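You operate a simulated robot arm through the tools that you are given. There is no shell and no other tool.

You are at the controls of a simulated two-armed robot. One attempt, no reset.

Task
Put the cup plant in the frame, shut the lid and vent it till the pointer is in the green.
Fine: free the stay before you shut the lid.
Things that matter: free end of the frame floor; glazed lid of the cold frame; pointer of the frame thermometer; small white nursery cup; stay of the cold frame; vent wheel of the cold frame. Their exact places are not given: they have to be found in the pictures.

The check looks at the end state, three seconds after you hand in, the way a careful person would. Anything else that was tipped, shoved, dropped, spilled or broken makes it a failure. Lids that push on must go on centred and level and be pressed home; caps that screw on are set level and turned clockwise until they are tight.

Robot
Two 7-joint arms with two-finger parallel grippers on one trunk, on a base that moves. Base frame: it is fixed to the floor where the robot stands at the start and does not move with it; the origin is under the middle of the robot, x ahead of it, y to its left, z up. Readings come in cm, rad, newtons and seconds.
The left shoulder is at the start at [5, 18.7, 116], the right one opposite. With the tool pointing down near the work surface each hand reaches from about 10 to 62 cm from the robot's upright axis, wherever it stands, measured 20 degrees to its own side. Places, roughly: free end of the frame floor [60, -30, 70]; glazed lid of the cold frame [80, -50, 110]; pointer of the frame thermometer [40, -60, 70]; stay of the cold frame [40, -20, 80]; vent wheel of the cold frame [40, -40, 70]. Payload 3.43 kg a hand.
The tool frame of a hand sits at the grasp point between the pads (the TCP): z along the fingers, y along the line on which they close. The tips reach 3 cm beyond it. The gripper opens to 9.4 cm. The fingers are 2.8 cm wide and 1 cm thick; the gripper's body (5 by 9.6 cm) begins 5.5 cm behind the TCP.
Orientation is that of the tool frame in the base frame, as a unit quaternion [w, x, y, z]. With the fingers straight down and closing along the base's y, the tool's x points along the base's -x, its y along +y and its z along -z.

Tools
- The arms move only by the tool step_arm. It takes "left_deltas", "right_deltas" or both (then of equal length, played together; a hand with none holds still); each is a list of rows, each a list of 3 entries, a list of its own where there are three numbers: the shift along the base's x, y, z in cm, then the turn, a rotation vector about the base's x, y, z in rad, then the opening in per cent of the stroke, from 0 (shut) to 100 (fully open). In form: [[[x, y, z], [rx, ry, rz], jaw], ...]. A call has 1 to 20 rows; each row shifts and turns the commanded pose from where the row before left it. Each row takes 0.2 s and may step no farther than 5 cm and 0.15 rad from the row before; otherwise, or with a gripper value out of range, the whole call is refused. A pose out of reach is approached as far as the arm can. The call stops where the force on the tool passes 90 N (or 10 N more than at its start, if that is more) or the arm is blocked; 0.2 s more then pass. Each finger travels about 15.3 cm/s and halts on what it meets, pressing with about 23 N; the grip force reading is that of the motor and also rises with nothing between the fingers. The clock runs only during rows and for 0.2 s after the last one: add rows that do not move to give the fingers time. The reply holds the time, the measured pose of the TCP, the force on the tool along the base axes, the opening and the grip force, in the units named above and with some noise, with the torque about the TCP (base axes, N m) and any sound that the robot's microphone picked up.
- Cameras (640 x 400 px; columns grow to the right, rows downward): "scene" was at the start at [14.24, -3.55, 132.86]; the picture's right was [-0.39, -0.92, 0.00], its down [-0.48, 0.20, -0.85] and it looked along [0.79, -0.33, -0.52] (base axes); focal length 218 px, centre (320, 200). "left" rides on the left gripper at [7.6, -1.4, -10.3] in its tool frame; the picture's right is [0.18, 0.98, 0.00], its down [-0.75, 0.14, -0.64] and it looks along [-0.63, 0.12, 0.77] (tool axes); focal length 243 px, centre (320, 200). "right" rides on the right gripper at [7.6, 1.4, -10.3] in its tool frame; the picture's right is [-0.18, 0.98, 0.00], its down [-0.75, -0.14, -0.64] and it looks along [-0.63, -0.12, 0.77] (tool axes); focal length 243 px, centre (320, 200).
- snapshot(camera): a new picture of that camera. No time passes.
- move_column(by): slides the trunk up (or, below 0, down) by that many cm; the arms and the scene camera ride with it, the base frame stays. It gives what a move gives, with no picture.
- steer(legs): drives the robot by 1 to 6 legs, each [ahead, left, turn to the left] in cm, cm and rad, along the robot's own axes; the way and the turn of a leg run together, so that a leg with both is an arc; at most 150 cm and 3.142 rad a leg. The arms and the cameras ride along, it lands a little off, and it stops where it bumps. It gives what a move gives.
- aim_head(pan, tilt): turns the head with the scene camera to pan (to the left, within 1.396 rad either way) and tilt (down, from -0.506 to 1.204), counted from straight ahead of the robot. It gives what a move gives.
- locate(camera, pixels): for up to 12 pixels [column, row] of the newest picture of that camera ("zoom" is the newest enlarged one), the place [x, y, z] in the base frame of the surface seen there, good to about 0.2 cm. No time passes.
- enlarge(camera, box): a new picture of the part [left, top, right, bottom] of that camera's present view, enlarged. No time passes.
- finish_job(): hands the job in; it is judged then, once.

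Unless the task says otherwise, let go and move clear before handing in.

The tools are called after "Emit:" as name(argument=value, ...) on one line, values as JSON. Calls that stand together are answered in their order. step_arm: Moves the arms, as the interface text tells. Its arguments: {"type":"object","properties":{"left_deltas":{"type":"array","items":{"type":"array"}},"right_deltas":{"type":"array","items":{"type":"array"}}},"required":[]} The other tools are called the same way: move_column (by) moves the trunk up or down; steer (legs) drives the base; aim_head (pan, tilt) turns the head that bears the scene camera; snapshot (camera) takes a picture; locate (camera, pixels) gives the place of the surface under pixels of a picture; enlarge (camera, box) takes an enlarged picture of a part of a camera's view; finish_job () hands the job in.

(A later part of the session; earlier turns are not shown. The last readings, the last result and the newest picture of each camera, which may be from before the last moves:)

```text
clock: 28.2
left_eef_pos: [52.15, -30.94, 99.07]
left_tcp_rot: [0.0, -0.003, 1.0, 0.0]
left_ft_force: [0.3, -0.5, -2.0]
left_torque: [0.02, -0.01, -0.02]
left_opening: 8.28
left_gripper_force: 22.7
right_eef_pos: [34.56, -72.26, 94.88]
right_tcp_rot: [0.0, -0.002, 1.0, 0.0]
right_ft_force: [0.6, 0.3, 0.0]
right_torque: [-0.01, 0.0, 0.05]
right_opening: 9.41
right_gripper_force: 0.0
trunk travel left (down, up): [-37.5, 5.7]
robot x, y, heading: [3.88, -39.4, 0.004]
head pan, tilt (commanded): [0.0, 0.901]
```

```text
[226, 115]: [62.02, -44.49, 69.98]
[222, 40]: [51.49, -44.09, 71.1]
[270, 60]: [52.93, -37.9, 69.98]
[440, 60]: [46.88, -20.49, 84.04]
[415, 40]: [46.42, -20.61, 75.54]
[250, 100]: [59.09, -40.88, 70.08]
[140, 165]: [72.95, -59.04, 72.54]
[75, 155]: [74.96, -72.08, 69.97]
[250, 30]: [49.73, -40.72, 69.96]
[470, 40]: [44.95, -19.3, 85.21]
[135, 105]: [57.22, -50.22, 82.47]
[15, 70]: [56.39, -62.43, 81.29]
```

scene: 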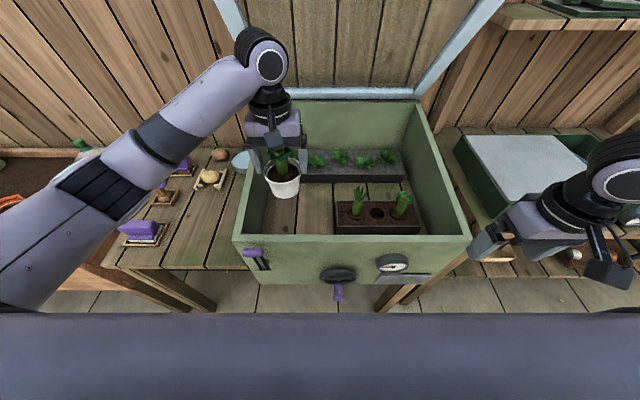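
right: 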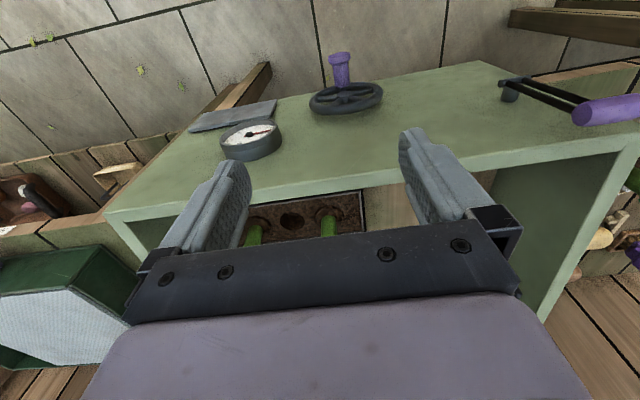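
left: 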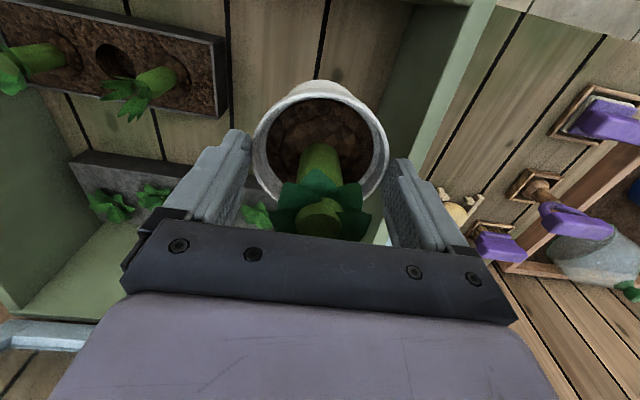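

Free floor spans x 44–73, y −20.6 to −44.3, so I'll set the cup at about [58,−32]. I'll descend slowly while easing forward.

Emit:
step_arm(left_deltas=[[[0, 0, -0.6], [0, 0, 0], 70], [[0, 0, -1.2], [0, 0, 0], 70], [[0, 0, -1.2], [0, 0, 0], 70], [[0, 0, -1.2], [0, 0, 0], 70], [[0, -0.1, -1.2], [0, 0, 0], 70], [[0.3, -0.1, -1.2], [0, 0, 0], 70], [[0.6, -0.1, -1.2], [0, 0, 0], 70], [[0.6, -0.1, -1.2], [0, 0, 0], 70], [[0.6, -0.1, -1.2], [0, 0, 0], 70], [[0.6, -0.1, -1.2], [0, 0, 0], 70], [[0.6, -0.1, -1.2], [0, 0, 0], 70], [[0.6, -0.1, -1.2], [0, 0, 0], 70], [[0.6, -0.1, -1.2], [0, 0, 0], 70], [[0.6, -0.1, -1.2], [0, 0, 0], 70], [[0.6, -0.1, -1.2], [0, 0, 0], 70], [[0.2, 0, -0.8], [0, 0, 0], 70], [[0, 0, -0.4], [0, 0, 0], 70], [[0, 0, 0], [0, 0, 0], 70]])

Emit:
snapshot(camera="scene")

```text
clock: 32.0
left_eef_pos: [58.17, -31.83, 80.47]
left_tcp_rot: [0.0, -0.002, 1.0, 0.0]
left_ft_force: [0.6, -1.4, -2.1]
left_torque: [0.02, 0.02, 0.0]
left_opening: 8.32
left_gripper_force: 23.0
right_eef_pos: [34.67, -72.16, 94.86]
right_tcp_rot: [0.0, -0.001, 1.0, 0.001]
right_ft_force: [1.0, -0.6, 0.9]
right_torque: [-0.01, -0.03, -0.02]
right_opening: 9.4
right_gripper_force: 0.0
trunk travel left (down, up): [-37.5, 5.7]
robot x, y, heading: [4.22, -38.92, 0.003]
head pan, tilt (commanded): [0.0, 0.901]
```

```text
taken
```

scene: 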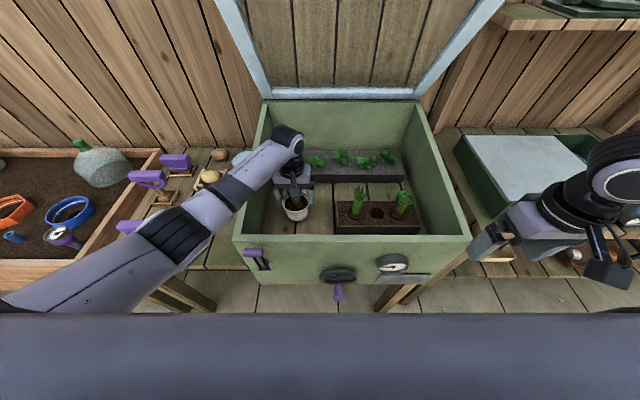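

The cup is just above the floor at TCP z 80.5. I'll lower the last bit in small steps until I feel the floor.

Emit:
step_arm(left_deltas=[[[0, 0, -0.5], [0, 0, 0], 70], [[0, 0, -0.5], [0, 0, 0], 70], [[0, 0, -0.3], [0, 0, 0], 70], [[0, 0, -0.2], [0, 0, 0], 70], [[0, 0, 0], [0, 0, 0], 70]])

```text
clock: 33.2
left_eef_pos: [58.08, -31.91, 79.04]
left_tcp_rot: [-0.001, -0.002, 1.0, 0.0]
left_ft_force: [-0.1, -0.4, -1.4]
left_torque: [-0.02, -0.02, -0.01]
left_opening: 8.29
left_gripper_force: 22.8
right_eef_pos: [34.54, -72.21, 94.98]
right_tcp_rot: [0.001, -0.002, 1.0, 0.002]
right_ft_force: [-0.3, 0.0, 0.2]
right_torque: [0.02, -0.02, 0.01]
right_opening: 9.39
right_gripper_force: 0.1
trunk travel left (down, up): [-37.5, 5.7]
robot x, y, heading: [4.06, -39.54, -0.001]
head pan, tilt (commanded): [0.0, 0.901]
```

Still hanging at z 79.04. I'll lower a little more and stop when the load reverses.

Emit:
step_arm(left_deltas=[[[0, 0, -0.2], [0, 0, 0], 70], [[0, 0, -0.15], [0, 0, 0], 70], [[0, 0, 0], [0, 0, 0], 70]])

```text
clock: 34.0
left_eef_pos: [58.15, -32.12, 78.77]
left_tcp_rot: [0.0, -0.003, 1.0, 0.0]
left_ft_force: [-0.4, 1.4, 2.7]
left_torque: [-0.08, 0.08, -0.06]
left_opening: 8.3
left_gripper_force: 22.8
right_eef_pos: [34.53, -72.21, 94.89]
right_tcp_rot: [0.001, -0.002, 1.0, 0.001]
right_ft_force: [0.7, 0.1, 0.3]
right_torque: [-0.01, 0.0, 0.0]
right_opening: 9.41
right_gripper_force: 0.0
trunk travel left (down, up): [-37.5, 5.7]
robot x, y, heading: [4.18, -39.35, 0.007]
head pan, tilt (commanded): [0.0, 0.901]
```

The load has reversed to +2.7 N, so the cup is on the floor. I'll open the fingers slowly and rise straight up.

Emit:
step_arm(left_deltas=[[[0, 0, 0], [0, 0, 0], 90], [[0, 0, 0], [0, 0, 0], 96], [[0, 0, 0], [0, 0, 0], 100], [[0, 0, 0], [0, 0, 0], 100], [[0, 0, 1], [0, 0, 0], 100], [[0, 0, 2], [0, 0, 0], 100], [[0, 0, 2], [0, 0, 0], 100], [[0, 0, 3], [0, 0, 0], 100], [[0, 0, 3], [0, 0, 0], 100], [[0, 0, 3], [0, 0, 0], 100], [[-1, 0, 3], [0, 0, 0], 100], [[-2, 0, 3], [0, 0, 0], 100], [[-3, 0, 2], [0, 0, 0], 100], [[0, 0, 0], [0, 0, 0], 100]])

Emit:
snapshot(camera="left")

Emit:
snapshot(camera="scene")

```text
clock: 37.0
left_eef_pos: [52.25, -31.93, 100.63]
left_tcp_rot: [0.001, -0.003, 1.0, 0.001]
left_ft_force: [0.7, -0.9, -0.1]
left_torque: [0.0, -0.01, 0.0]
left_opening: 9.38
left_gripper_force: 0.0
right_eef_pos: [34.63, -72.15, 94.9]
right_tcp_rot: [0.0, -0.002, 1.0, 0.001]
right_ft_force: [-0.1, -0.4, 0.5]
right_torque: [-0.02, -0.01, 0.03]
right_opening: 9.39
right_gripper_force: 0.0
trunk travel left (down, up): [-37.5, 5.7]
robot x, y, heading: [4.27, -39.24, 0.005]
head pan, tilt (commanded): [0.0, 0.901]
```

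```text
taken
```

left: 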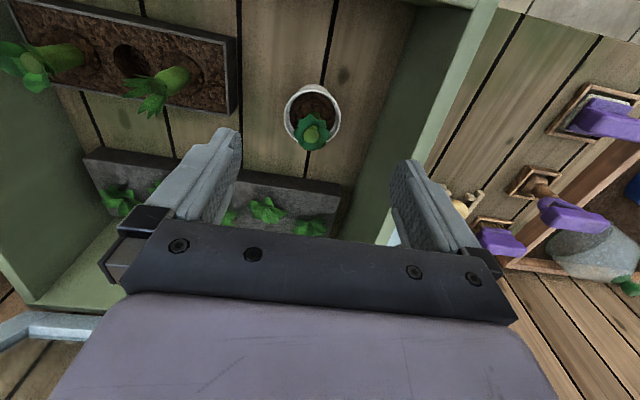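

```text
taken
```

scene: 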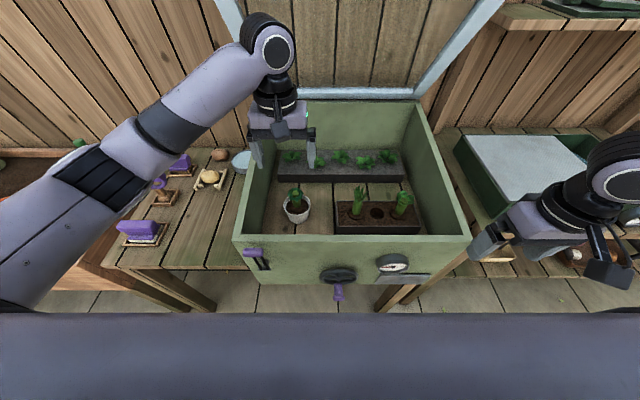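

The cup stands upright on the free end of the frame floor. Now I'll look at the lid handle and the stay with the head raised.

Emit:
aim_head(pan=-0.1, tilt=0.2)

Emit:
snapshot(camera="scene")

Emit:
enlarge(camera="scene", box=[250, 60, 450, 185])

```text
clock: 38.1
left_eef_pos: [52.19, -32.15, 100.67]
left_tcp_rot: [0.0, -0.002, 1.0, 0.0]
left_ft_force: [0.5, 0.2, -0.3]
left_torque: [0.03, 0.01, 0.0]
left_opening: 9.42
left_gripper_force: 0.1
right_eef_pos: [34.48, -72.27, 94.82]
right_tcp_rot: [0.0, -0.001, 1.0, 0.001]
right_ft_force: [0.3, 0.1, 0.5]
right_torque: [0.02, 0.03, 0.03]
right_opening: 9.41
right_gripper_force: 0.1
trunk travel left (down, up): [-37.5, 5.7]
robot x, y, heading: [4.27, -38.93, 0.003]
head pan, tilt (commanded): [-0.099, 0.201]
```

```text
taken
```

scene: 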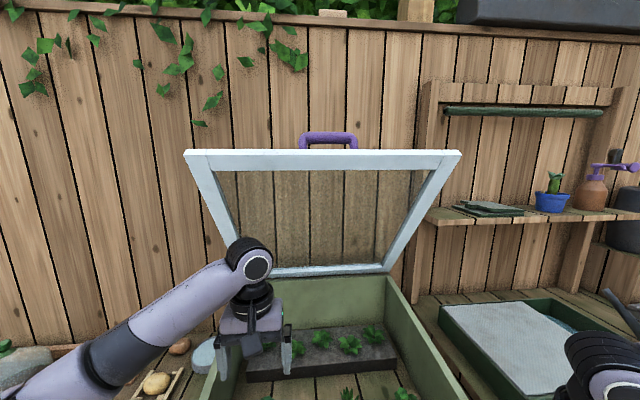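

```text
3.20 times, centred on (350, 122) of scene
```

zoom: 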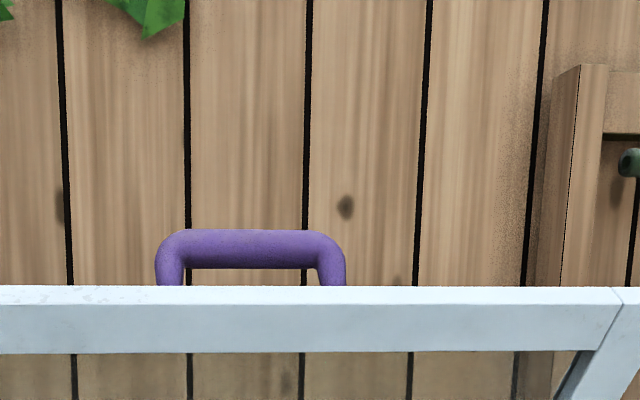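

Emit:
locate(camera="scene", pixels=[[328, 133], [328, 137], [328, 142], [301, 140], [356, 140], [328, 150], [328, 153], [328, 160], [328, 169], [190, 153], [455, 153], [328, 270]])

Emit:
locate(camera="zoom", pixels=[[250, 232], [250, 240], [250, 250], [250, 262], [250, 288], [250, 298], [250, 310], [250, 345], [170, 278], [335, 278], [170, 245], [335, 245]])

```text
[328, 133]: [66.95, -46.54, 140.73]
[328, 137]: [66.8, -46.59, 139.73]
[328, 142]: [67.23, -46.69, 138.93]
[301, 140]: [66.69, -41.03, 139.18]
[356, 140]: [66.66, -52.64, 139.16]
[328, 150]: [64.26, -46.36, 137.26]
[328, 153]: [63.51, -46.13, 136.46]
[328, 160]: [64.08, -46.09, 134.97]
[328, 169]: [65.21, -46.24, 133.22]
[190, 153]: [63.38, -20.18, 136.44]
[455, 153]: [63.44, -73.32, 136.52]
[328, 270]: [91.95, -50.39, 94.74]
```

```text
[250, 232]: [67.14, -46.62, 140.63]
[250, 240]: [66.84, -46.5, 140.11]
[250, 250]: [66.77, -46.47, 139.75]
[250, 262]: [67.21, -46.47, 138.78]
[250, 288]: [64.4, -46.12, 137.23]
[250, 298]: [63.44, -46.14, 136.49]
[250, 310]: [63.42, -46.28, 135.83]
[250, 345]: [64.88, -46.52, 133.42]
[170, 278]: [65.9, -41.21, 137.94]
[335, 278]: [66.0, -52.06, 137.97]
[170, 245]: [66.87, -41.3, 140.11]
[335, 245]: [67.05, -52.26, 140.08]
```

The lid stands at about 58°, with the handle bar (radius ≈1.2) centred near [67.9,−46.7,139.7] just above its front edge. I'll move the left hand back in front of the stay for a closer look at it and the dial.

Emit:
step_arm(left_deltas=[[[-4, 1, 0.5], [0, 0, 0], 100], [[-4, 1, 0.5], [0, 0, 0], 100], [[-4, 1, 0.5], [0, 0, 0], 100], [[-4, 1, 0.5], [0, 0, 0], 100], [[-4, 1, 0], [0, 0, 0], 100], [[-3, 1, 0], [0, 0, 0], 100], [[0, 0, 0], [0, 0, 0], 100]])

Emit:
snapshot(camera="left")

Emit:
aim_head(pan=-0.1, tilt=1.0)

Emit:
snapshot(camera="scene")

```text
clock: 39.7
left_eef_pos: [29.19, -26.07, 102.5]
left_tcp_rot: [-0.001, -0.002, 1.0, 0.001]
left_ft_force: [-0.4, 1.3, 0.1]
left_torque: [0.0, 0.01, 0.01]
left_opening: 9.38
left_gripper_force: 0.2
right_eef_pos: [34.67, -72.17, 94.87]
right_tcp_rot: [0.0, -0.001, 1.0, 0.002]
right_ft_force: [-0.1, -0.6, -0.2]
right_torque: [0.01, -0.01, 0.01]
right_opening: 9.4
right_gripper_force: 0.0
trunk travel left (down, up): [-37.5, 5.7]
robot x, y, heading: [4.0, -39.5, 0.006]
head pan, tilt (commanded): [-0.099, 0.201]
```

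```text
taken
```

left: 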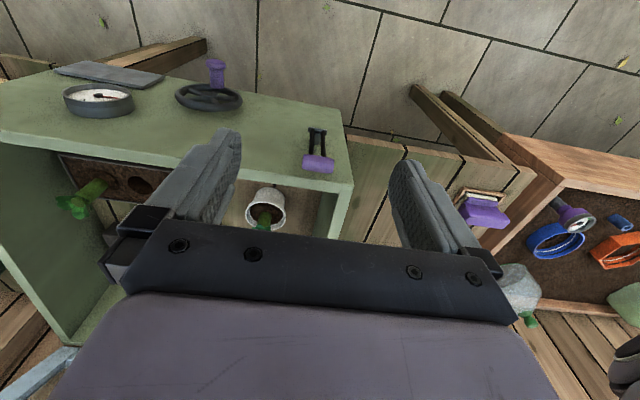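

```text
clock: 40.8
left_eef_pos: [29.14, -26.09, 102.65]
left_tcp_rot: [0.0, -0.003, 1.0, 0.0]
left_ft_force: [-0.2, -0.1, 0.2]
left_torque: [0.0, 0.0, 0.01]
left_opening: 9.4
left_gripper_force: 0.0
right_eef_pos: [34.63, -72.15, 94.92]
right_tcp_rot: [0.0, -0.001, 1.0, 0.001]
right_ft_force: [0.5, 0.0, 0.3]
right_torque: [0.01, 0.0, -0.01]
right_opening: 9.4
right_gripper_force: 0.1
trunk travel left (down, up): [-37.5, 5.7]
robot x, y, heading: [4.23, -39.28, 0.005]
head pan, tilt (commanded): [-0.099, 1.0]
```

```text
taken
```

scene: 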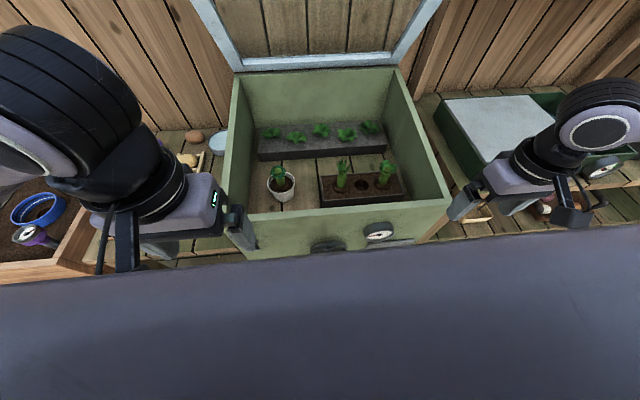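

Emit:
enlarge(camera="left", box=[270, 110, 370, 190])

Emit:
locate(camera="left", pixels=[[318, 162], [318, 155], [318, 170], [304, 162], [334, 164], [309, 140], [322, 140], [316, 128], [216, 65], [210, 97], [98, 97], [110, 75]])

Emit:
enlarge(camera="left", box=[40, 50, 250, 130])

```text
5.00 times, centred on (320, 150) of left
```

zoom: 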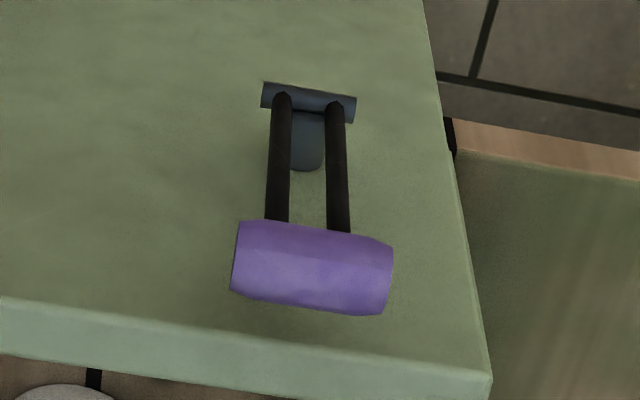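

```text
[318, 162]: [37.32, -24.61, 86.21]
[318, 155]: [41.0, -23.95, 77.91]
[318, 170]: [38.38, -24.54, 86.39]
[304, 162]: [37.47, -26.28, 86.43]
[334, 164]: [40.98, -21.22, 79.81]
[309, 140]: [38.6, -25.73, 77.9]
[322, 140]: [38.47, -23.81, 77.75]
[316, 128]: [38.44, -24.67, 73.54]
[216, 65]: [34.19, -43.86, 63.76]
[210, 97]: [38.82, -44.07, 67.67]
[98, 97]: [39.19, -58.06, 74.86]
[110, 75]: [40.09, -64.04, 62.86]
```

```text
3.05 times, centred on (145, 90) of left
```

zoom: 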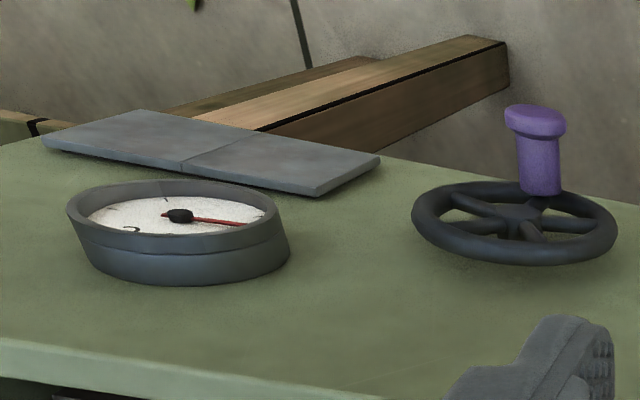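

The stay lever hangs on a pivot bar at z≈73.5 and its grip is centred near [38.4,−24.6,85], so it should swing out toward the robot. First I'll turn the right hand so its fingers can take the lid handle (closing across the bar), raising it as it turns.

Emit:
step_arm(right_deltas=[[[0, 1.5, 2.5], [0, 0, -0.1428], 60], [[0, 1.5, 2.5], [0, 0, -0.1428], 60], [[0, 1.5, 2.5], [0, 0, -0.1428], 60], [[0, 1.5, 2.5], [0, 0, -0.1428], 60], [[0, 1.5, 2.5], [0, 0, -0.1428], 60], [[0, 1.5, 2.5], [0, 0, -0.1428], 60], [[0, 1.5, 2.5], [0, 0, -0.1428], 60], [[0, 1.5, 2.5], [0, 0, -0.1428], 60], [[0, 1.5, 2.5], [0, 0, -0.1428], 60], [[0, 1.5, 2.5], [0, 0, -0.1428], 60], [[0, 1.5, 2.5], [0, 0, -0.1428], 60], [[0, 0, 0], [0, 0, 0], 60]])

```text
clock: 43.4
left_eef_pos: [29.16, -26.1, 102.58]
left_tcp_rot: [0.0, -0.003, 1.0, 0.0]
left_ft_force: [-0.5, -0.5, 0.3]
left_torque: [-0.01, 0.0, -0.03]
left_opening: 9.4
left_gripper_force: 0.1
right_eef_pos: [34.55, -55.37, 122.54]
right_tcp_rot: [-0.001, 0.707, 0.707, 0.0]
right_ft_force: [-0.3, 0.3, 0.3]
right_torque: [0.0, -0.02, -0.01]
right_opening: 5.64
right_gripper_force: 0.1
trunk travel left (down, up): [-37.5, 5.7]
robot x, y, heading: [3.96, -39.2, 0.006]
head pan, tilt (commanded): [-0.099, 1.0]
```

The turn worked without trouble. I'll raise the trunk and bring the right hand forward and pitched, pointing 30° below horizontal, to a point short of the handle.

Emit:
move_column(by=5.5)

Emit:
step_arm(right_deltas=[[[2.5, 1.09, 2.3], [0, -0.131, 0], 50], [[2.5, 1.09, 2.3], [0, -0.131, 0], 50], [[2.5, 1.09, 2.3], [0, -0.131, 0], 50], [[2.5, 1.09, 2.3], [0, -0.131, 0], 50], [[2.5, 1.09, 2.3], [0, -0.131, 0], 50], [[2.5, 1.09, 2.3], [0, -0.131, 0], 50], [[2.5, 1.09, 2.3], [0, -0.131, 0], 50], [[2.5, 1.09, 2.3], [0, -0.131, 0], 50], [[0, 0, 0], [0, 0, 0], 50]])

Emit:
snapshot(camera="right")

Emit:
aim_head(pan=-0.2, tilt=0.1)

Emit:
snapshot(camera="scene")

```text
clock: 44.4
left_eef_pos: [29.27, -26.11, 108.0]
left_tcp_rot: [-0.001, -0.002, 1.0, 0.0]
left_ft_force: [-0.3, 0.7, 0.1]
left_torque: [-0.01, 0.0, 0.0]
left_opening: 9.39
left_gripper_force: 0.0
right_eef_pos: [34.64, -55.45, 127.86]
right_tcp_rot: [0.0, 0.706, 0.708, 0.001]
right_ft_force: [0.6, 0.8, -1.1]
right_torque: [-0.03, 0.0, 0.02]
right_opening: 5.66
right_gripper_force: 0.1
trunk travel left (down, up): [-43.0, 0.2]
robot x, y, heading: [4.36, -39.43, 0.006]
head pan, tilt (commanded): [-0.099, 1.0]
```

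```text
clock: 46.4
left_eef_pos: [29.22, -26.03, 108.03]
left_tcp_rot: [-0.001, -0.003, 1.0, 0.0]
left_ft_force: [1.1, -0.3, -0.4]
left_torque: [0.01, -0.02, -0.01]
left_opening: 9.39
left_gripper_force: 0.0
right_eef_pos: [53.85, -57.56, 145.95]
right_tcp_rot: [0.341, 0.618, 0.621, 0.34]
right_ft_force: [-0.3, 0.1, -0.4]
right_torque: [-0.04, -0.01, -0.01]
right_opening: 4.68
right_gripper_force: 0.0
right hand out of reach, approached as far as the arm can: row 3, 5, 6, 7, 8
trunk travel left (down, up): [-43.0, 0.2]
robot x, y, heading: [3.97, -39.62, 0.001]
head pan, tilt (commanded): [-0.099, 1.0]
```

```text
taken
```

right: 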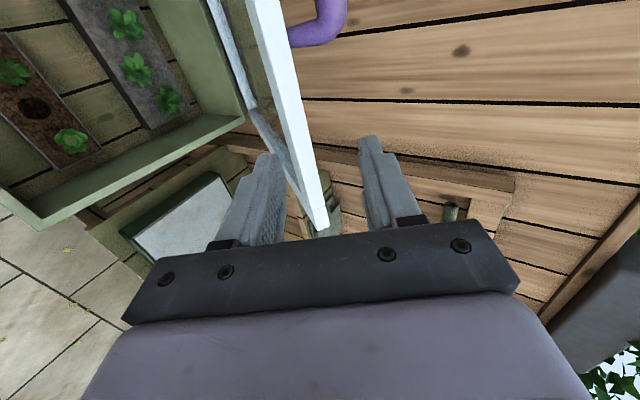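

```text
clock: 47.6
left_eef_pos: [29.28, -26.12, 108.03]
left_tcp_rot: [0.001, -0.003, 1.0, 0.0]
left_ft_force: [-0.9, 0.4, -0.3]
left_torque: [-0.01, 0.01, -0.02]
left_opening: 9.42
left_gripper_force: 0.0
right_eef_pos: [53.84, -57.36, 145.76]
right_tcp_rot: [0.341, 0.618, 0.621, 0.34]
right_ft_force: [-0.8, -0.5, 0.4]
right_torque: [-0.01, 0.02, -0.02]
right_opening: 4.67
right_gripper_force: 0.1
trunk travel left (down, up): [-43.0, 0.2]
robot x, y, heading: [4.32, -39.5, 0.004]
head pan, tilt (commanded): [-0.201, 0.099]
```

```text
taken
```

scene: 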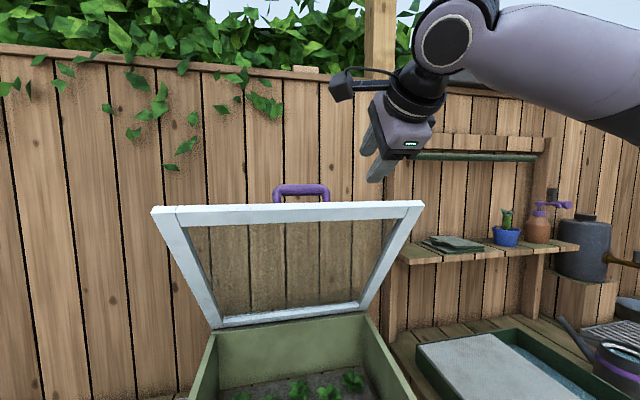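

The hand has the right pitch but stopped at y≈−57, unable to come further inward. I'll shift the robot 10.5 cm left so the handle lies straight ahead of the right shoulder, then extend.

Emit:
steer(legs=[[0, 10.5, 0]])

Emit:
step_arm(right_deltas=[[[0, 0, 0], [0, 0, 0], 50], [[1, 0, 0], [0, 0, 0], 50], [[1.5, 0, 0], [0, 0, 0], 50], [[0, 0, 0], [0, 0, 0], 50]])

Emit:
snapshot(camera="scene")

Emit:
snapshot(camera="right")

```text
clock: 49.1
left_eef_pos: [29.17, -15.7, 108.03]
left_tcp_rot: [0.0, -0.002, 1.0, 0.0]
left_ft_force: [0.4, 0.1, -0.4]
left_torque: [0.0, -0.01, 0.01]
left_opening: 9.41
left_gripper_force: 0.0
right_eef_pos: [53.91, -47.09, 145.97]
right_tcp_rot: [0.341, 0.617, 0.622, 0.34]
right_ft_force: [-0.5, 0.2, 0.1]
right_torque: [0.0, -0.03, -0.04]
right_opening: 4.7
right_gripper_force: 0.1
trunk travel left (down, up): [-43.0, 0.2]
robot x, y, heading: [3.84, -28.64, 0.006]
head pan, tilt (commanded): [-0.201, 0.099]
```

```text
clock: 50.1
left_eef_pos: [29.22, -15.69, 108.04]
left_tcp_rot: [-0.001, -0.002, 1.0, 0.0]
left_ft_force: [-0.2, 0.2, -0.8]
left_torque: [-0.03, 0.01, -0.04]
left_opening: 9.43
left_gripper_force: 0.1
right_eef_pos: [56.27, -48.53, 146.08]
right_tcp_rot: [0.342, 0.617, 0.622, 0.34]
right_ft_force: [0.2, -0.2, 0.3]
right_torque: [0.03, 0.0, 0.0]
right_opening: 4.69
right_gripper_force: 0.0
right hand out of reach, approached as far as the arm can: row 2, 3
trunk travel left (down, up): [-43.0, 0.2]
robot x, y, heading: [3.85, -28.57, 0.003]
head pan, tilt (commanded): [-0.201, 0.099]
```

```text
taken
```

scene: 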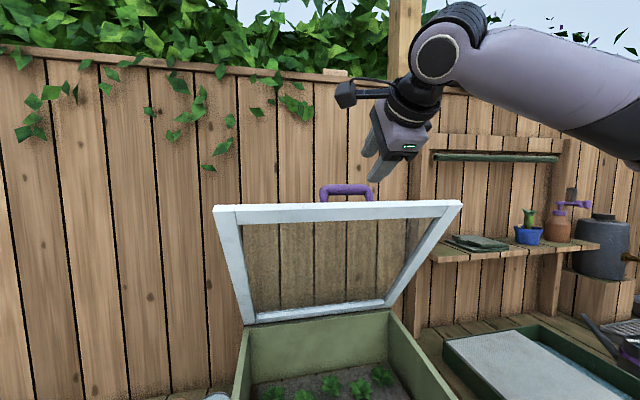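

```text
taken
```

right: 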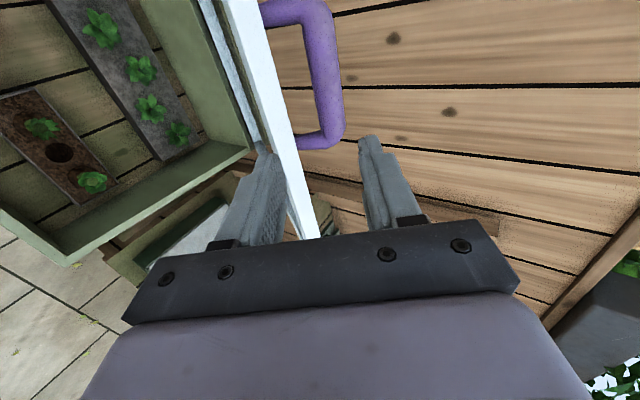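

Extending slid the hand outward, so I'm at the arm's radial limit here. I'll locate the wrist to understand the geometry before choosing the pose.

Emit:
locate(camera="scene", pixels=[[437, 57], [410, 100], [395, 140], [515, 80], [600, 120], [348, 194], [348, 187], [345, 205], [390, 130], [470, 35]])

```text
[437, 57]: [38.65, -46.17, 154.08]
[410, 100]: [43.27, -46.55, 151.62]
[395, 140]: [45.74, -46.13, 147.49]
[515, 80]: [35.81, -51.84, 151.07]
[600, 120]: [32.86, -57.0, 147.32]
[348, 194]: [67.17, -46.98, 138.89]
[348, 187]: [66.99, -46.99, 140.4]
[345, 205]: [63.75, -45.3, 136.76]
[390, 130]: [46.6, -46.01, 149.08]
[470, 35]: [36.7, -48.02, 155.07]
```

The wrist is only 46 cm from the shoulder, so it's the inward limit (about the shoulder line) that blocks it, not the length. I'll shift the robot 8 cm further left so the handle lies outward of the right shoulder, and then extend again.

Emit:
steer(legs=[[0, 8, 0]])

Emit:
step_arm(right_deltas=[[[0, -2, 0], [0, 0, 0], 50], [[0, -2, 0], [0, 0, 0], 50], [[0, -2, 0], [0, 0, 0], 50], [[1, 0, 0], [0, 0, 0], 45], [[1, 0, 0], [0, 0, 0], 40], [[1, 0, 0], [0, 0, 0], 40], [[0, 0, 0], [0, 0, 0], 40]])

Emit:
snapshot(camera="right")

Emit:
snapshot(camera="scene")

```text
clock: 51.5
left_eef_pos: [29.07, -7.88, 108.03]
left_tcp_rot: [0.001, -0.004, 1.0, 0.0]
left_ft_force: [1.0, 0.2, -0.4]
left_torque: [-0.06, 0.0, 0.03]
left_opening: 9.41
left_gripper_force: 0.0
right_eef_pos: [56.32, -40.54, 145.8]
right_tcp_rot: [0.341, 0.618, 0.621, 0.34]
right_ft_force: [0.0, 0.6, 0.2]
right_torque: [-0.01, 0.03, 0.02]
right_opening: 4.7
right_gripper_force: 0.0
trunk travel left (down, up): [-43.0, 0.2]
robot x, y, heading: [3.89, -20.93, 0.002]
head pan, tilt (commanded): [-0.201, 0.099]
```

```text
clock: 53.1
left_eef_pos: [29.16, -7.95, 108.0]
left_tcp_rot: [0.0, -0.003, 1.0, 0.001]
left_ft_force: [-0.1, 0.6, -1.2]
left_torque: [0.03, 0.02, 0.0]
left_opening: 9.39
left_gripper_force: 0.0
right_eef_pos: [59.35, -46.72, 145.9]
right_tcp_rot: [0.342, 0.618, 0.62, 0.341]
right_ft_force: [-0.3, -0.5, 0.5]
right_torque: [0.01, -0.03, 0.03]
right_opening: 3.73
right_gripper_force: 0.0
trunk travel left (down, up): [-43.0, 0.2]
robot x, y, heading: [4.26, -20.76, 0.006]
head pan, tilt (commanded): [-0.201, 0.099]
```

```text
taken
```

right: 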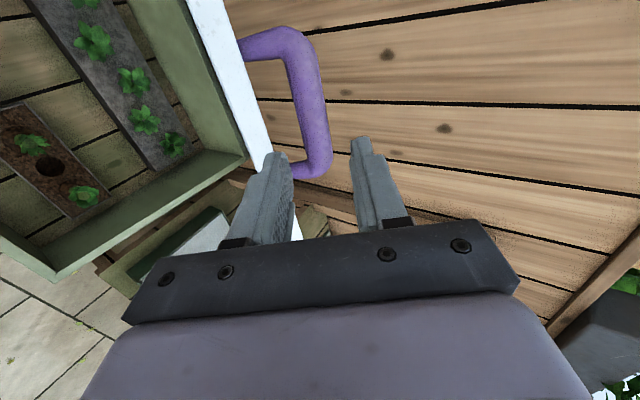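

```text
taken
```

scene: 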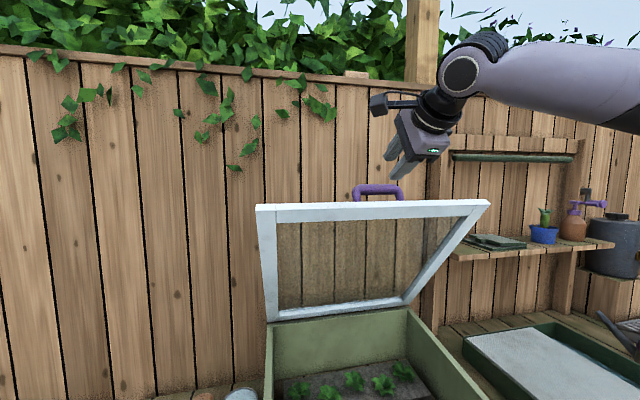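

Now the hand reaches freely at [59.4,−46.7,145.9], aimed at the handle visible at (310,100). I'll locate the bar precisely from the right camera.

Emit:
locate(camera="right", pixels=[[312, 100], [304, 100], [320, 100], [300, 105], [325, 105], [292, 60], [318, 140], [268, 45], [305, 165], [258, 110], [270, 135], [240, 60]])

Emit:
enlarge(camera="right", box=[200, 10, 420, 250])

Emit:
enlarge(camera="scene", box=[330, 80, 480, 230])

```text
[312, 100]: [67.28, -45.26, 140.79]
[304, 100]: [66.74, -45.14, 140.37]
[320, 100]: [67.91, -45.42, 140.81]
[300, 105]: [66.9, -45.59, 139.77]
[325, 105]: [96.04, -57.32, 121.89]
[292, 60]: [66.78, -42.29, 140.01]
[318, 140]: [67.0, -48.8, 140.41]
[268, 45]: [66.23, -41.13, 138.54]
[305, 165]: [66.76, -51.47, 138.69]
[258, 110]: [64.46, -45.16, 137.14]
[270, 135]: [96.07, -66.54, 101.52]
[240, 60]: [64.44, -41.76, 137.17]
```

```text
1.67 times, centred on (310, 130) of right
```

zoom: 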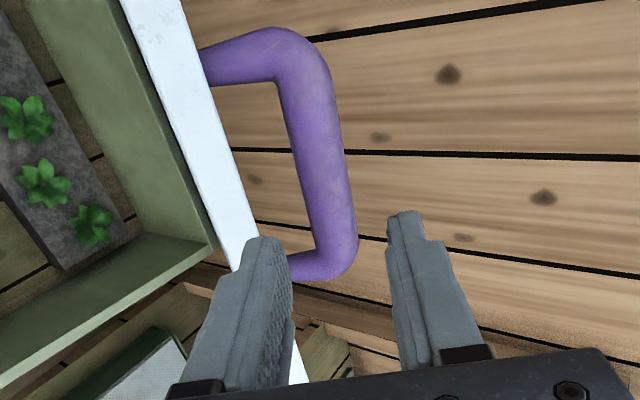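

```text
2.67 times, centred on (405, 155) of scene
```

zoom: 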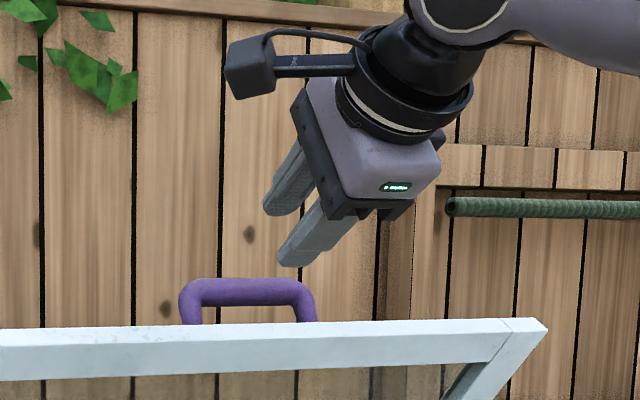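

The bar's centre is at about (67.85, −46.7, 139.7) with radius 1.15. I'll align on the approach line and advance most of the way, then check.

Emit:
step_arm(right_deltas=[[[-0.37, 0, -0.58], [0, 0, 0], 44], [[1.013, 0, -0.642], [0, 0, 0], 44], [[1.013, 0, -0.642], [0, 0, 0], 44], [[1.013, 0, -0.642], [0, 0, 0], 44], [[1.013, 0, -0.642], [0, 0, 0], 44], [[1.013, 0, -0.642], [0, 0, 0], 44], [[0, 0, 0], [0, 0, 0], 44]])

Emit:
snapshot(camera="right")

Emit:
enlarge(camera="scene", box=[330, 80, 480, 230])

```text
clock: 54.7
left_eef_pos: [29.08, -7.96, 107.94]
left_tcp_rot: [0.0, -0.004, 1.0, 0.0]
left_ft_force: [0.0, 0.8, -0.1]
left_torque: [0.01, 0.03, 0.05]
left_opening: 9.4
left_gripper_force: 0.0
right_eef_pos: [63.98, -46.8, 142.24]
right_tcp_rot: [0.342, 0.618, 0.621, 0.34]
right_ft_force: [-1.3, 0.7, 0.4]
right_torque: [0.01, 0.0, 0.01]
right_opening: 4.15
right_gripper_force: 0.0
trunk travel left (down, up): [-43.0, 0.2]
robot x, y, heading: [4.06, -21.16, 0.002]
head pan, tilt (commanded): [-0.201, 0.099]
```

```text
taken
```

right: 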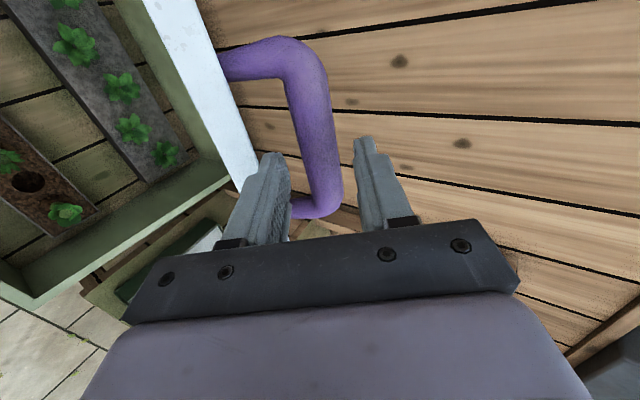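

```text
2.67 times, centred on (405, 155) of scene
```

zoom: 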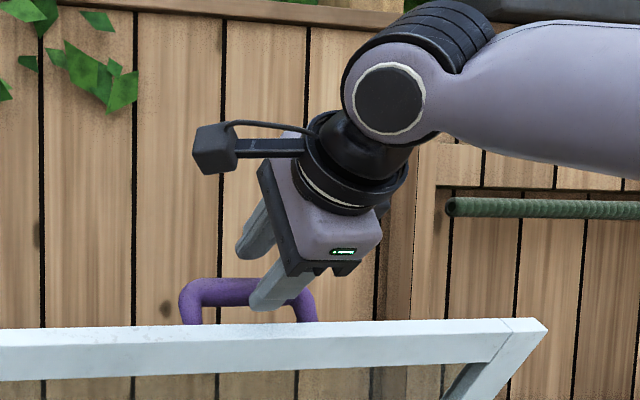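

The hand is aligned with 4.6 cm to go. I'll advance the rest with the bar between the fingers.

Emit:
step_arm(right_deltas=[[[0.93, 0, -0.59], [0, 0, 0], 44], [[0.93, 0, -0.59], [0, 0, 0], 44], [[0.93, 0, -0.59], [0, 0, 0], 44], [[0.93, 0, -0.59], [0, 0, 0], 44], [[0, 0, 0], [0, 0, 0], 44]])

Emit:
snapshot(camera="right")

Emit:
enlarge(camera="scene", box=[330, 100, 450, 230])

```text
clock: 55.9
left_eef_pos: [29.05, -7.81, 108.03]
left_tcp_rot: [-0.001, -0.003, 1.0, -0.001]
left_ft_force: [0.4, 0.1, -0.3]
left_torque: [-0.01, 0.01, 0.0]
left_opening: 9.4
left_gripper_force: 0.1
right_eef_pos: [67.71, -46.49, 139.83]
right_tcp_rot: [0.341, 0.618, 0.621, 0.341]
right_ft_force: [0.0, 0.3, -0.6]
right_torque: [0.01, 0.0, -0.01]
right_opening: 4.14
right_gripper_force: 0.0
trunk travel left (down, up): [-43.0, 0.2]
robot x, y, heading: [3.91, -21.09, 0.004]
head pan, tilt (commanded): [-0.201, 0.099]
```

```text
taken
```

right: 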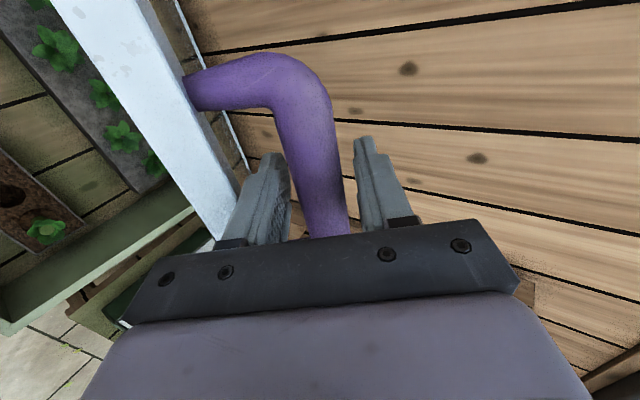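

```text
3.08 times, centred on (390, 165) of scene
```

zoom: 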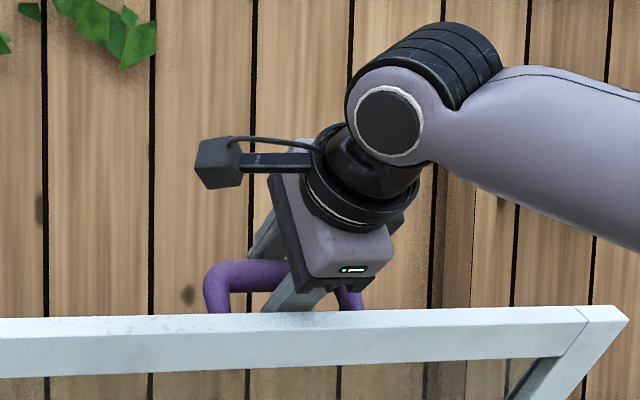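

The bar is between the fingers with no contact force. I'll close the grip on it.

Emit:
step_arm(right_deltas=[[[0, 0, 0], [0, 0, 0], 30], [[0, 0, 0], [0, 0, 0], 20], [[0, 0, 0], [0, 0, 0], 10], [[0, 0, 0], [0, 0, 0], 10]])

```text
clock: 56.9
left_eef_pos: [29.03, -7.96, 108.07]
left_tcp_rot: [0.0, -0.003, 1.0, 0.001]
left_ft_force: [-0.6, -0.3, -0.1]
left_torque: [0.03, -0.06, 0.04]
left_opening: 9.37
left_gripper_force: 0.1
right_eef_pos: [67.63, -46.54, 139.76]
right_tcp_rot: [0.341, 0.618, 0.622, 0.34]
right_ft_force: [-3.9, 0.5, -4.6]
right_torque: [0.25, 0.09, -0.33]
right_opening: 3.0
right_gripper_force: 44.9
trunk travel left (down, up): [-43.0, 0.2]
robot x, y, heading: [4.16, -20.97, 0.005]
head pan, tilt (commanded): [-0.201, 0.099]
```

The right hand now holds the handle (opening 3.0 cm). Next I'll bring the left hand above the stay's grip to look at it from above.

Emit:
step_arm(left_deltas=[[[0.8, -3.34, -2], [0, 0, 0], 70], [[0.8, -3.34, -2], [0, 0, 0], 70], [[0.8, -3.34, -2], [0, 0, 0], 70], [[0.8, -3.34, -2], [0, 0, 0], 70], [[0.8, -3.34, -2], [0, 0, 0], 70], [[0, 0, 0], [0, 0, 0], 70]])

Emit:
snapshot(camera="left")

Emit:
aim_head(pan=-0.25, tilt=0.85)

Emit:
snapshot(camera="scene")

```text
clock: 58.3
left_eef_pos: [33.18, -24.66, 98.05]
left_tcp_rot: [0.001, -0.004, 1.0, 0.0]
left_ft_force: [-0.1, -0.1, 0.1]
left_torque: [0.01, 0.04, -0.01]
left_opening: 6.59
left_gripper_force: 0.1
right_eef_pos: [67.7, -46.62, 139.76]
right_tcp_rot: [0.341, 0.618, 0.621, 0.34]
right_ft_force: [-5.1, 1.6, -7.6]
right_torque: [0.22, 0.04, -0.12]
right_opening: 3.02
right_gripper_force: 44.7
trunk travel left (down, up): [-43.0, 0.2]
robot x, y, heading: [3.79, -21.26, 0.005]
head pan, tilt (commanded): [-0.201, 0.099]
```

```text
taken
```

left: 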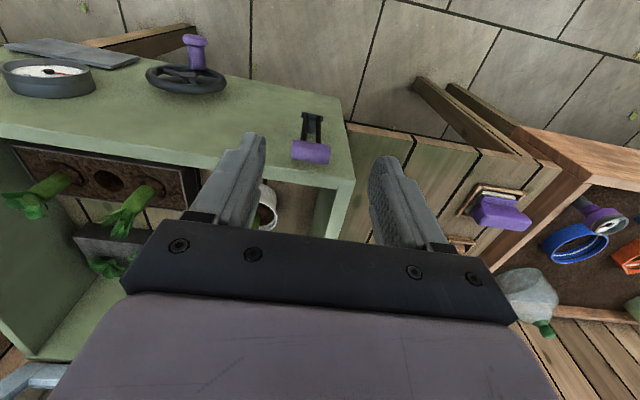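

```text
clock: 59.4
left_eef_pos: [33.03, -24.56, 98.02]
left_tcp_rot: [0.0, -0.003, 1.0, 0.0]
left_ft_force: [-0.2, -0.4, 0.0]
left_torque: [-0.01, 0.02, 0.02]
left_opening: 6.61
left_gripper_force: 0.1
right_eef_pos: [67.68, -46.61, 139.9]
right_tcp_rot: [0.341, 0.618, 0.622, 0.34]
right_ft_force: [-6.2, 2.0, -9.2]
right_torque: [0.3, 0.01, -0.11]
right_opening: 3.03
right_gripper_force: 45.3
trunk travel left (down, up): [-43.0, 0.2]
robot x, y, heading: [3.85, -21.29, 0.006]
head pan, tilt (commanded): [-0.25, 0.85]
```

```text
taken
```

scene: 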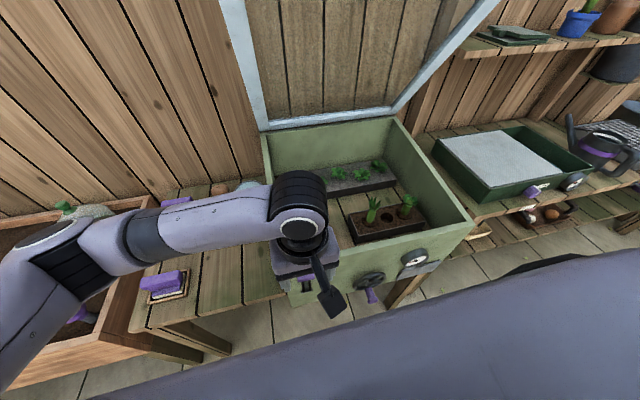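

The stay's grip shows at (311,152) in the left view. I'll enlarge and locate its ends.

Emit:
enlarge(camera="left", box=[270, 100, 350, 170])

Emit:
locate(camera="zoom", pixels=[[300, 240], [270, 225], [340, 250], [195, 250], [365, 290], [270, 260], [285, 285], [275, 310], [350, 230], [195, 220], [240, 170], [310, 180]])

```text
5.71 times, centred on (310, 135) of left
```

zoom: 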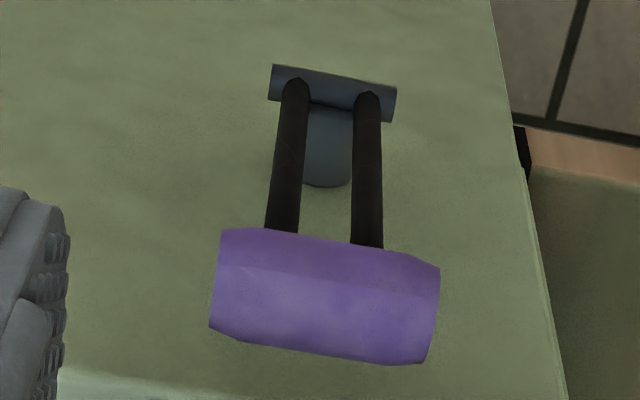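

```text
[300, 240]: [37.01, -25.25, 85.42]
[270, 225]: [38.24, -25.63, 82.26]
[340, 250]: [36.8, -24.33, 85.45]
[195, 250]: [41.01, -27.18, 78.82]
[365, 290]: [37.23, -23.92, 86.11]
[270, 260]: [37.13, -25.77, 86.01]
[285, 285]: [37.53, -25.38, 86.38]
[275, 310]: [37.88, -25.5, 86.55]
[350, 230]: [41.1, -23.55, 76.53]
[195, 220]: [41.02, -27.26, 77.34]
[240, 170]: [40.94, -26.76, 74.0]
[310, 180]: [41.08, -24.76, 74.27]
```

The grip is centred at (38.2, −24.6, 85.2) with radius 1.4 and a length of about 4.1 cm. I'll move above it and come down so the fingers straddle its two ends, letting it pivot in the hold.

Emit:
step_arm(left_deltas=[[[2.6, 0, -1], [0, 0, 0], 62], [[2.6, 0, -1], [0, 0, 0], 62], [[0, 0, -2.5], [0, 0, 0], 62], [[0, 0, -2.5], [0, 0, 0], 62], [[0, 0, -2.5], [0, 0, 0], 62], [[0, 0, -2.3], [0, 0, 0], 62], [[0, 0, 0], [0, 0, 0], 62]])

Emit:
snapshot(camera="left")

```text
clock: 61.0
left_eef_pos: [38.18, -24.54, 86.02]
left_tcp_rot: [0.0, -0.003, 1.0, 0.0]
left_ft_force: [-0.9, -0.3, -0.7]
left_torque: [0.01, 0.02, 0.03]
left_opening: 5.87
left_gripper_force: 0.0
right_eef_pos: [67.68, -46.61, 139.78]
right_tcp_rot: [0.342, 0.618, 0.621, 0.34]
right_ft_force: [-7.7, 1.7, -11.4]
right_torque: [0.26, 0.06, -0.17]
right_opening: 3.02
right_gripper_force: 44.8
trunk travel left (down, up): [-43.0, 0.2]
robot x, y, heading: [4.09, -21.47, 0.007]
head pan, tilt (commanded): [-0.25, 0.85]
```

```text
taken
```

left: 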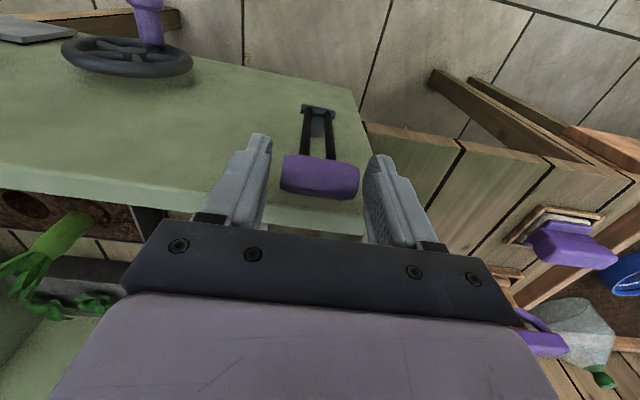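

The purple grip sits between the left fingers at (320,178). I'll close on its ends.

Emit:
step_arm(left_deltas=[[[0, 0, 0], [0, 0, 0], 50], [[0, 0, 0], [0, 0, 0], 40], [[0, 0, 0], [0, 0, 0], 30], [[0, 0, 0], [0, 0, 0], 30]])

Emit:
snapshot(camera="left")

```text
clock: 62.0
left_eef_pos: [38.16, -24.59, 86.02]
left_tcp_rot: [0.0, -0.004, 1.0, -0.001]
left_ft_force: [2.3, -10.0, -8.7]
left_torque: [-0.23, -0.17, 0.07]
left_opening: 4.06
left_gripper_force: 45.1
right_eef_pos: [67.68, -46.69, 139.74]
right_tcp_rot: [0.341, 0.618, 0.621, 0.34]
right_ft_force: [-8.9, 5.0, -11.6]
right_torque: [0.04, 0.03, -0.64]
right_opening: 3.02
right_gripper_force: 45.2
trunk travel left (down, up): [-43.0, 0.2]
robot x, y, heading: [4.31, -21.06, 0.007]
head pan, tilt (commanded): [-0.25, 0.85]
```

```text
taken
```

left: 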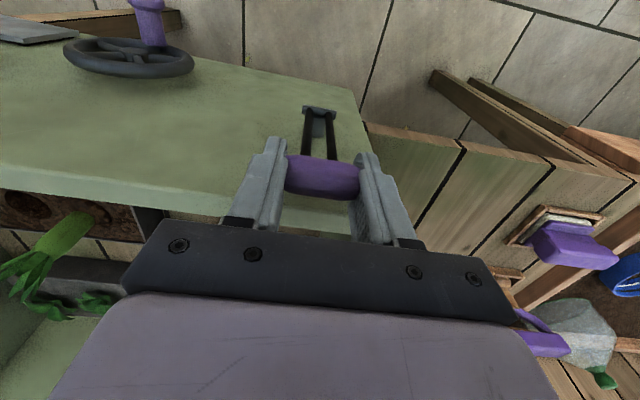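

The left hand holds the grip at 4.06 cm. I'll pull it a small way out along its arc (about 10°) and watch the forces on both hands.

Emit:
step_arm(left_deltas=[[[-0.7, 0, -0.1], [0, 0, 0], 30], [[-0.7, 0, -0.12], [0, 0, 0], 30], [[-0.7, 0, -0.15], [0, 0, 0], 30], [[0, 0, 0], [0, 0, 0], 30]])

Emit:
snapshot(camera="left")

```text
clock: 63.0
left_eef_pos: [36.29, -24.7, 85.94]
left_tcp_rot: [0.001, -0.004, 1.0, -0.001]
left_ft_force: [11.2, -11.2, -1.6]
left_torque: [-0.05, -1.32, 0.19]
left_opening: 4.06
left_gripper_force: 44.6
right_eef_pos: [67.67, -46.67, 139.78]
right_tcp_rot: [0.341, 0.617, 0.622, 0.34]
right_ft_force: [-10.7, 5.5, -11.2]
right_torque: [0.27, 0.05, 0.02]
right_opening: 3.01
right_gripper_force: 45.4
trunk travel left (down, up): [-43.0, 0.2]
robot x, y, heading: [4.02, -21.28, 0.004]
head pan, tilt (commanded): [-0.25, 0.85]
```

```text
taken
```

left: 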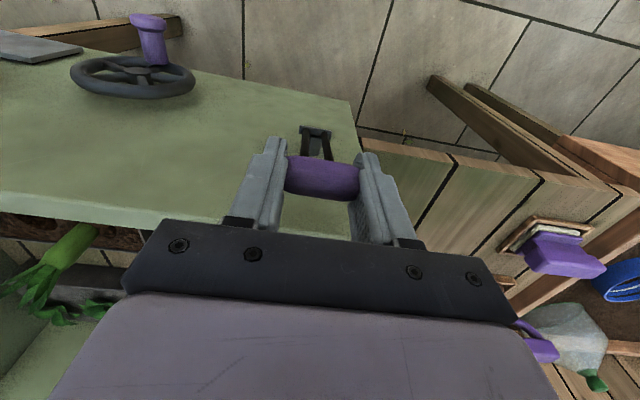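

The lever follows with about 11 N of pull. I'll continue along the arc to roughly 40° and check again.

Emit:
step_arm(left_deltas=[[[-0.95, 0, -0.32], [0, 0, 0], 30], [[-0.95, 0, -0.35], [0, 0, 0], 30], [[-0.95, 0, -0.48], [0, 0, 0], 30], [[-0.95, 0, -0.52], [0, 0, 0], 30], [[0, 0, 0], [0, 0, 0], 30]])

Emit:
snapshot(camera="left")

Emit:
snapshot(camera="scene")

```text
clock: 64.2
left_eef_pos: [32.39, -24.6, 84.27]
left_tcp_rot: [0.001, -0.005, 1.0, 0.0]
left_ft_force: [6.3, 6.3, 12.0]
left_torque: [0.13, -1.34, 0.12]
left_opening: 4.06
left_gripper_force: 44.6
right_eef_pos: [67.68, -46.62, 139.75]
right_tcp_rot: [0.341, 0.618, 0.622, 0.34]
right_ft_force: [-7.1, 1.1, -13.7]
right_torque: [0.7, 0.04, 0.56]
right_opening: 3.01
right_gripper_force: 44.7
trunk travel left (down, up): [-43.0, 0.2]
robot x, y, heading: [4.19, -21.58, 0.0]
head pan, tilt (commanded): [-0.25, 0.85]
```

```text
taken
```

left: 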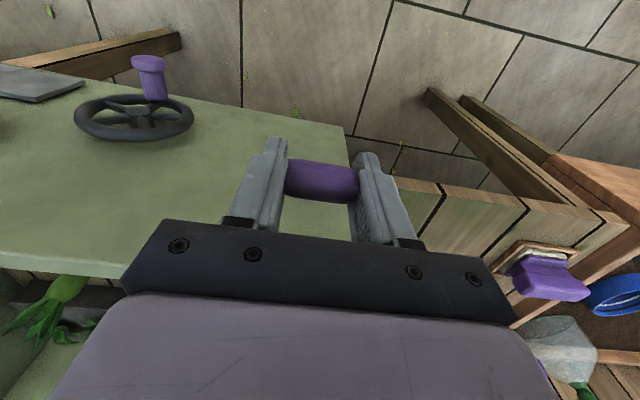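

```text
taken
```

scene: 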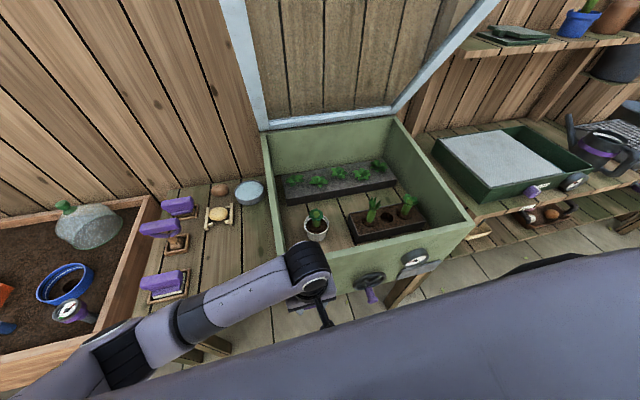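

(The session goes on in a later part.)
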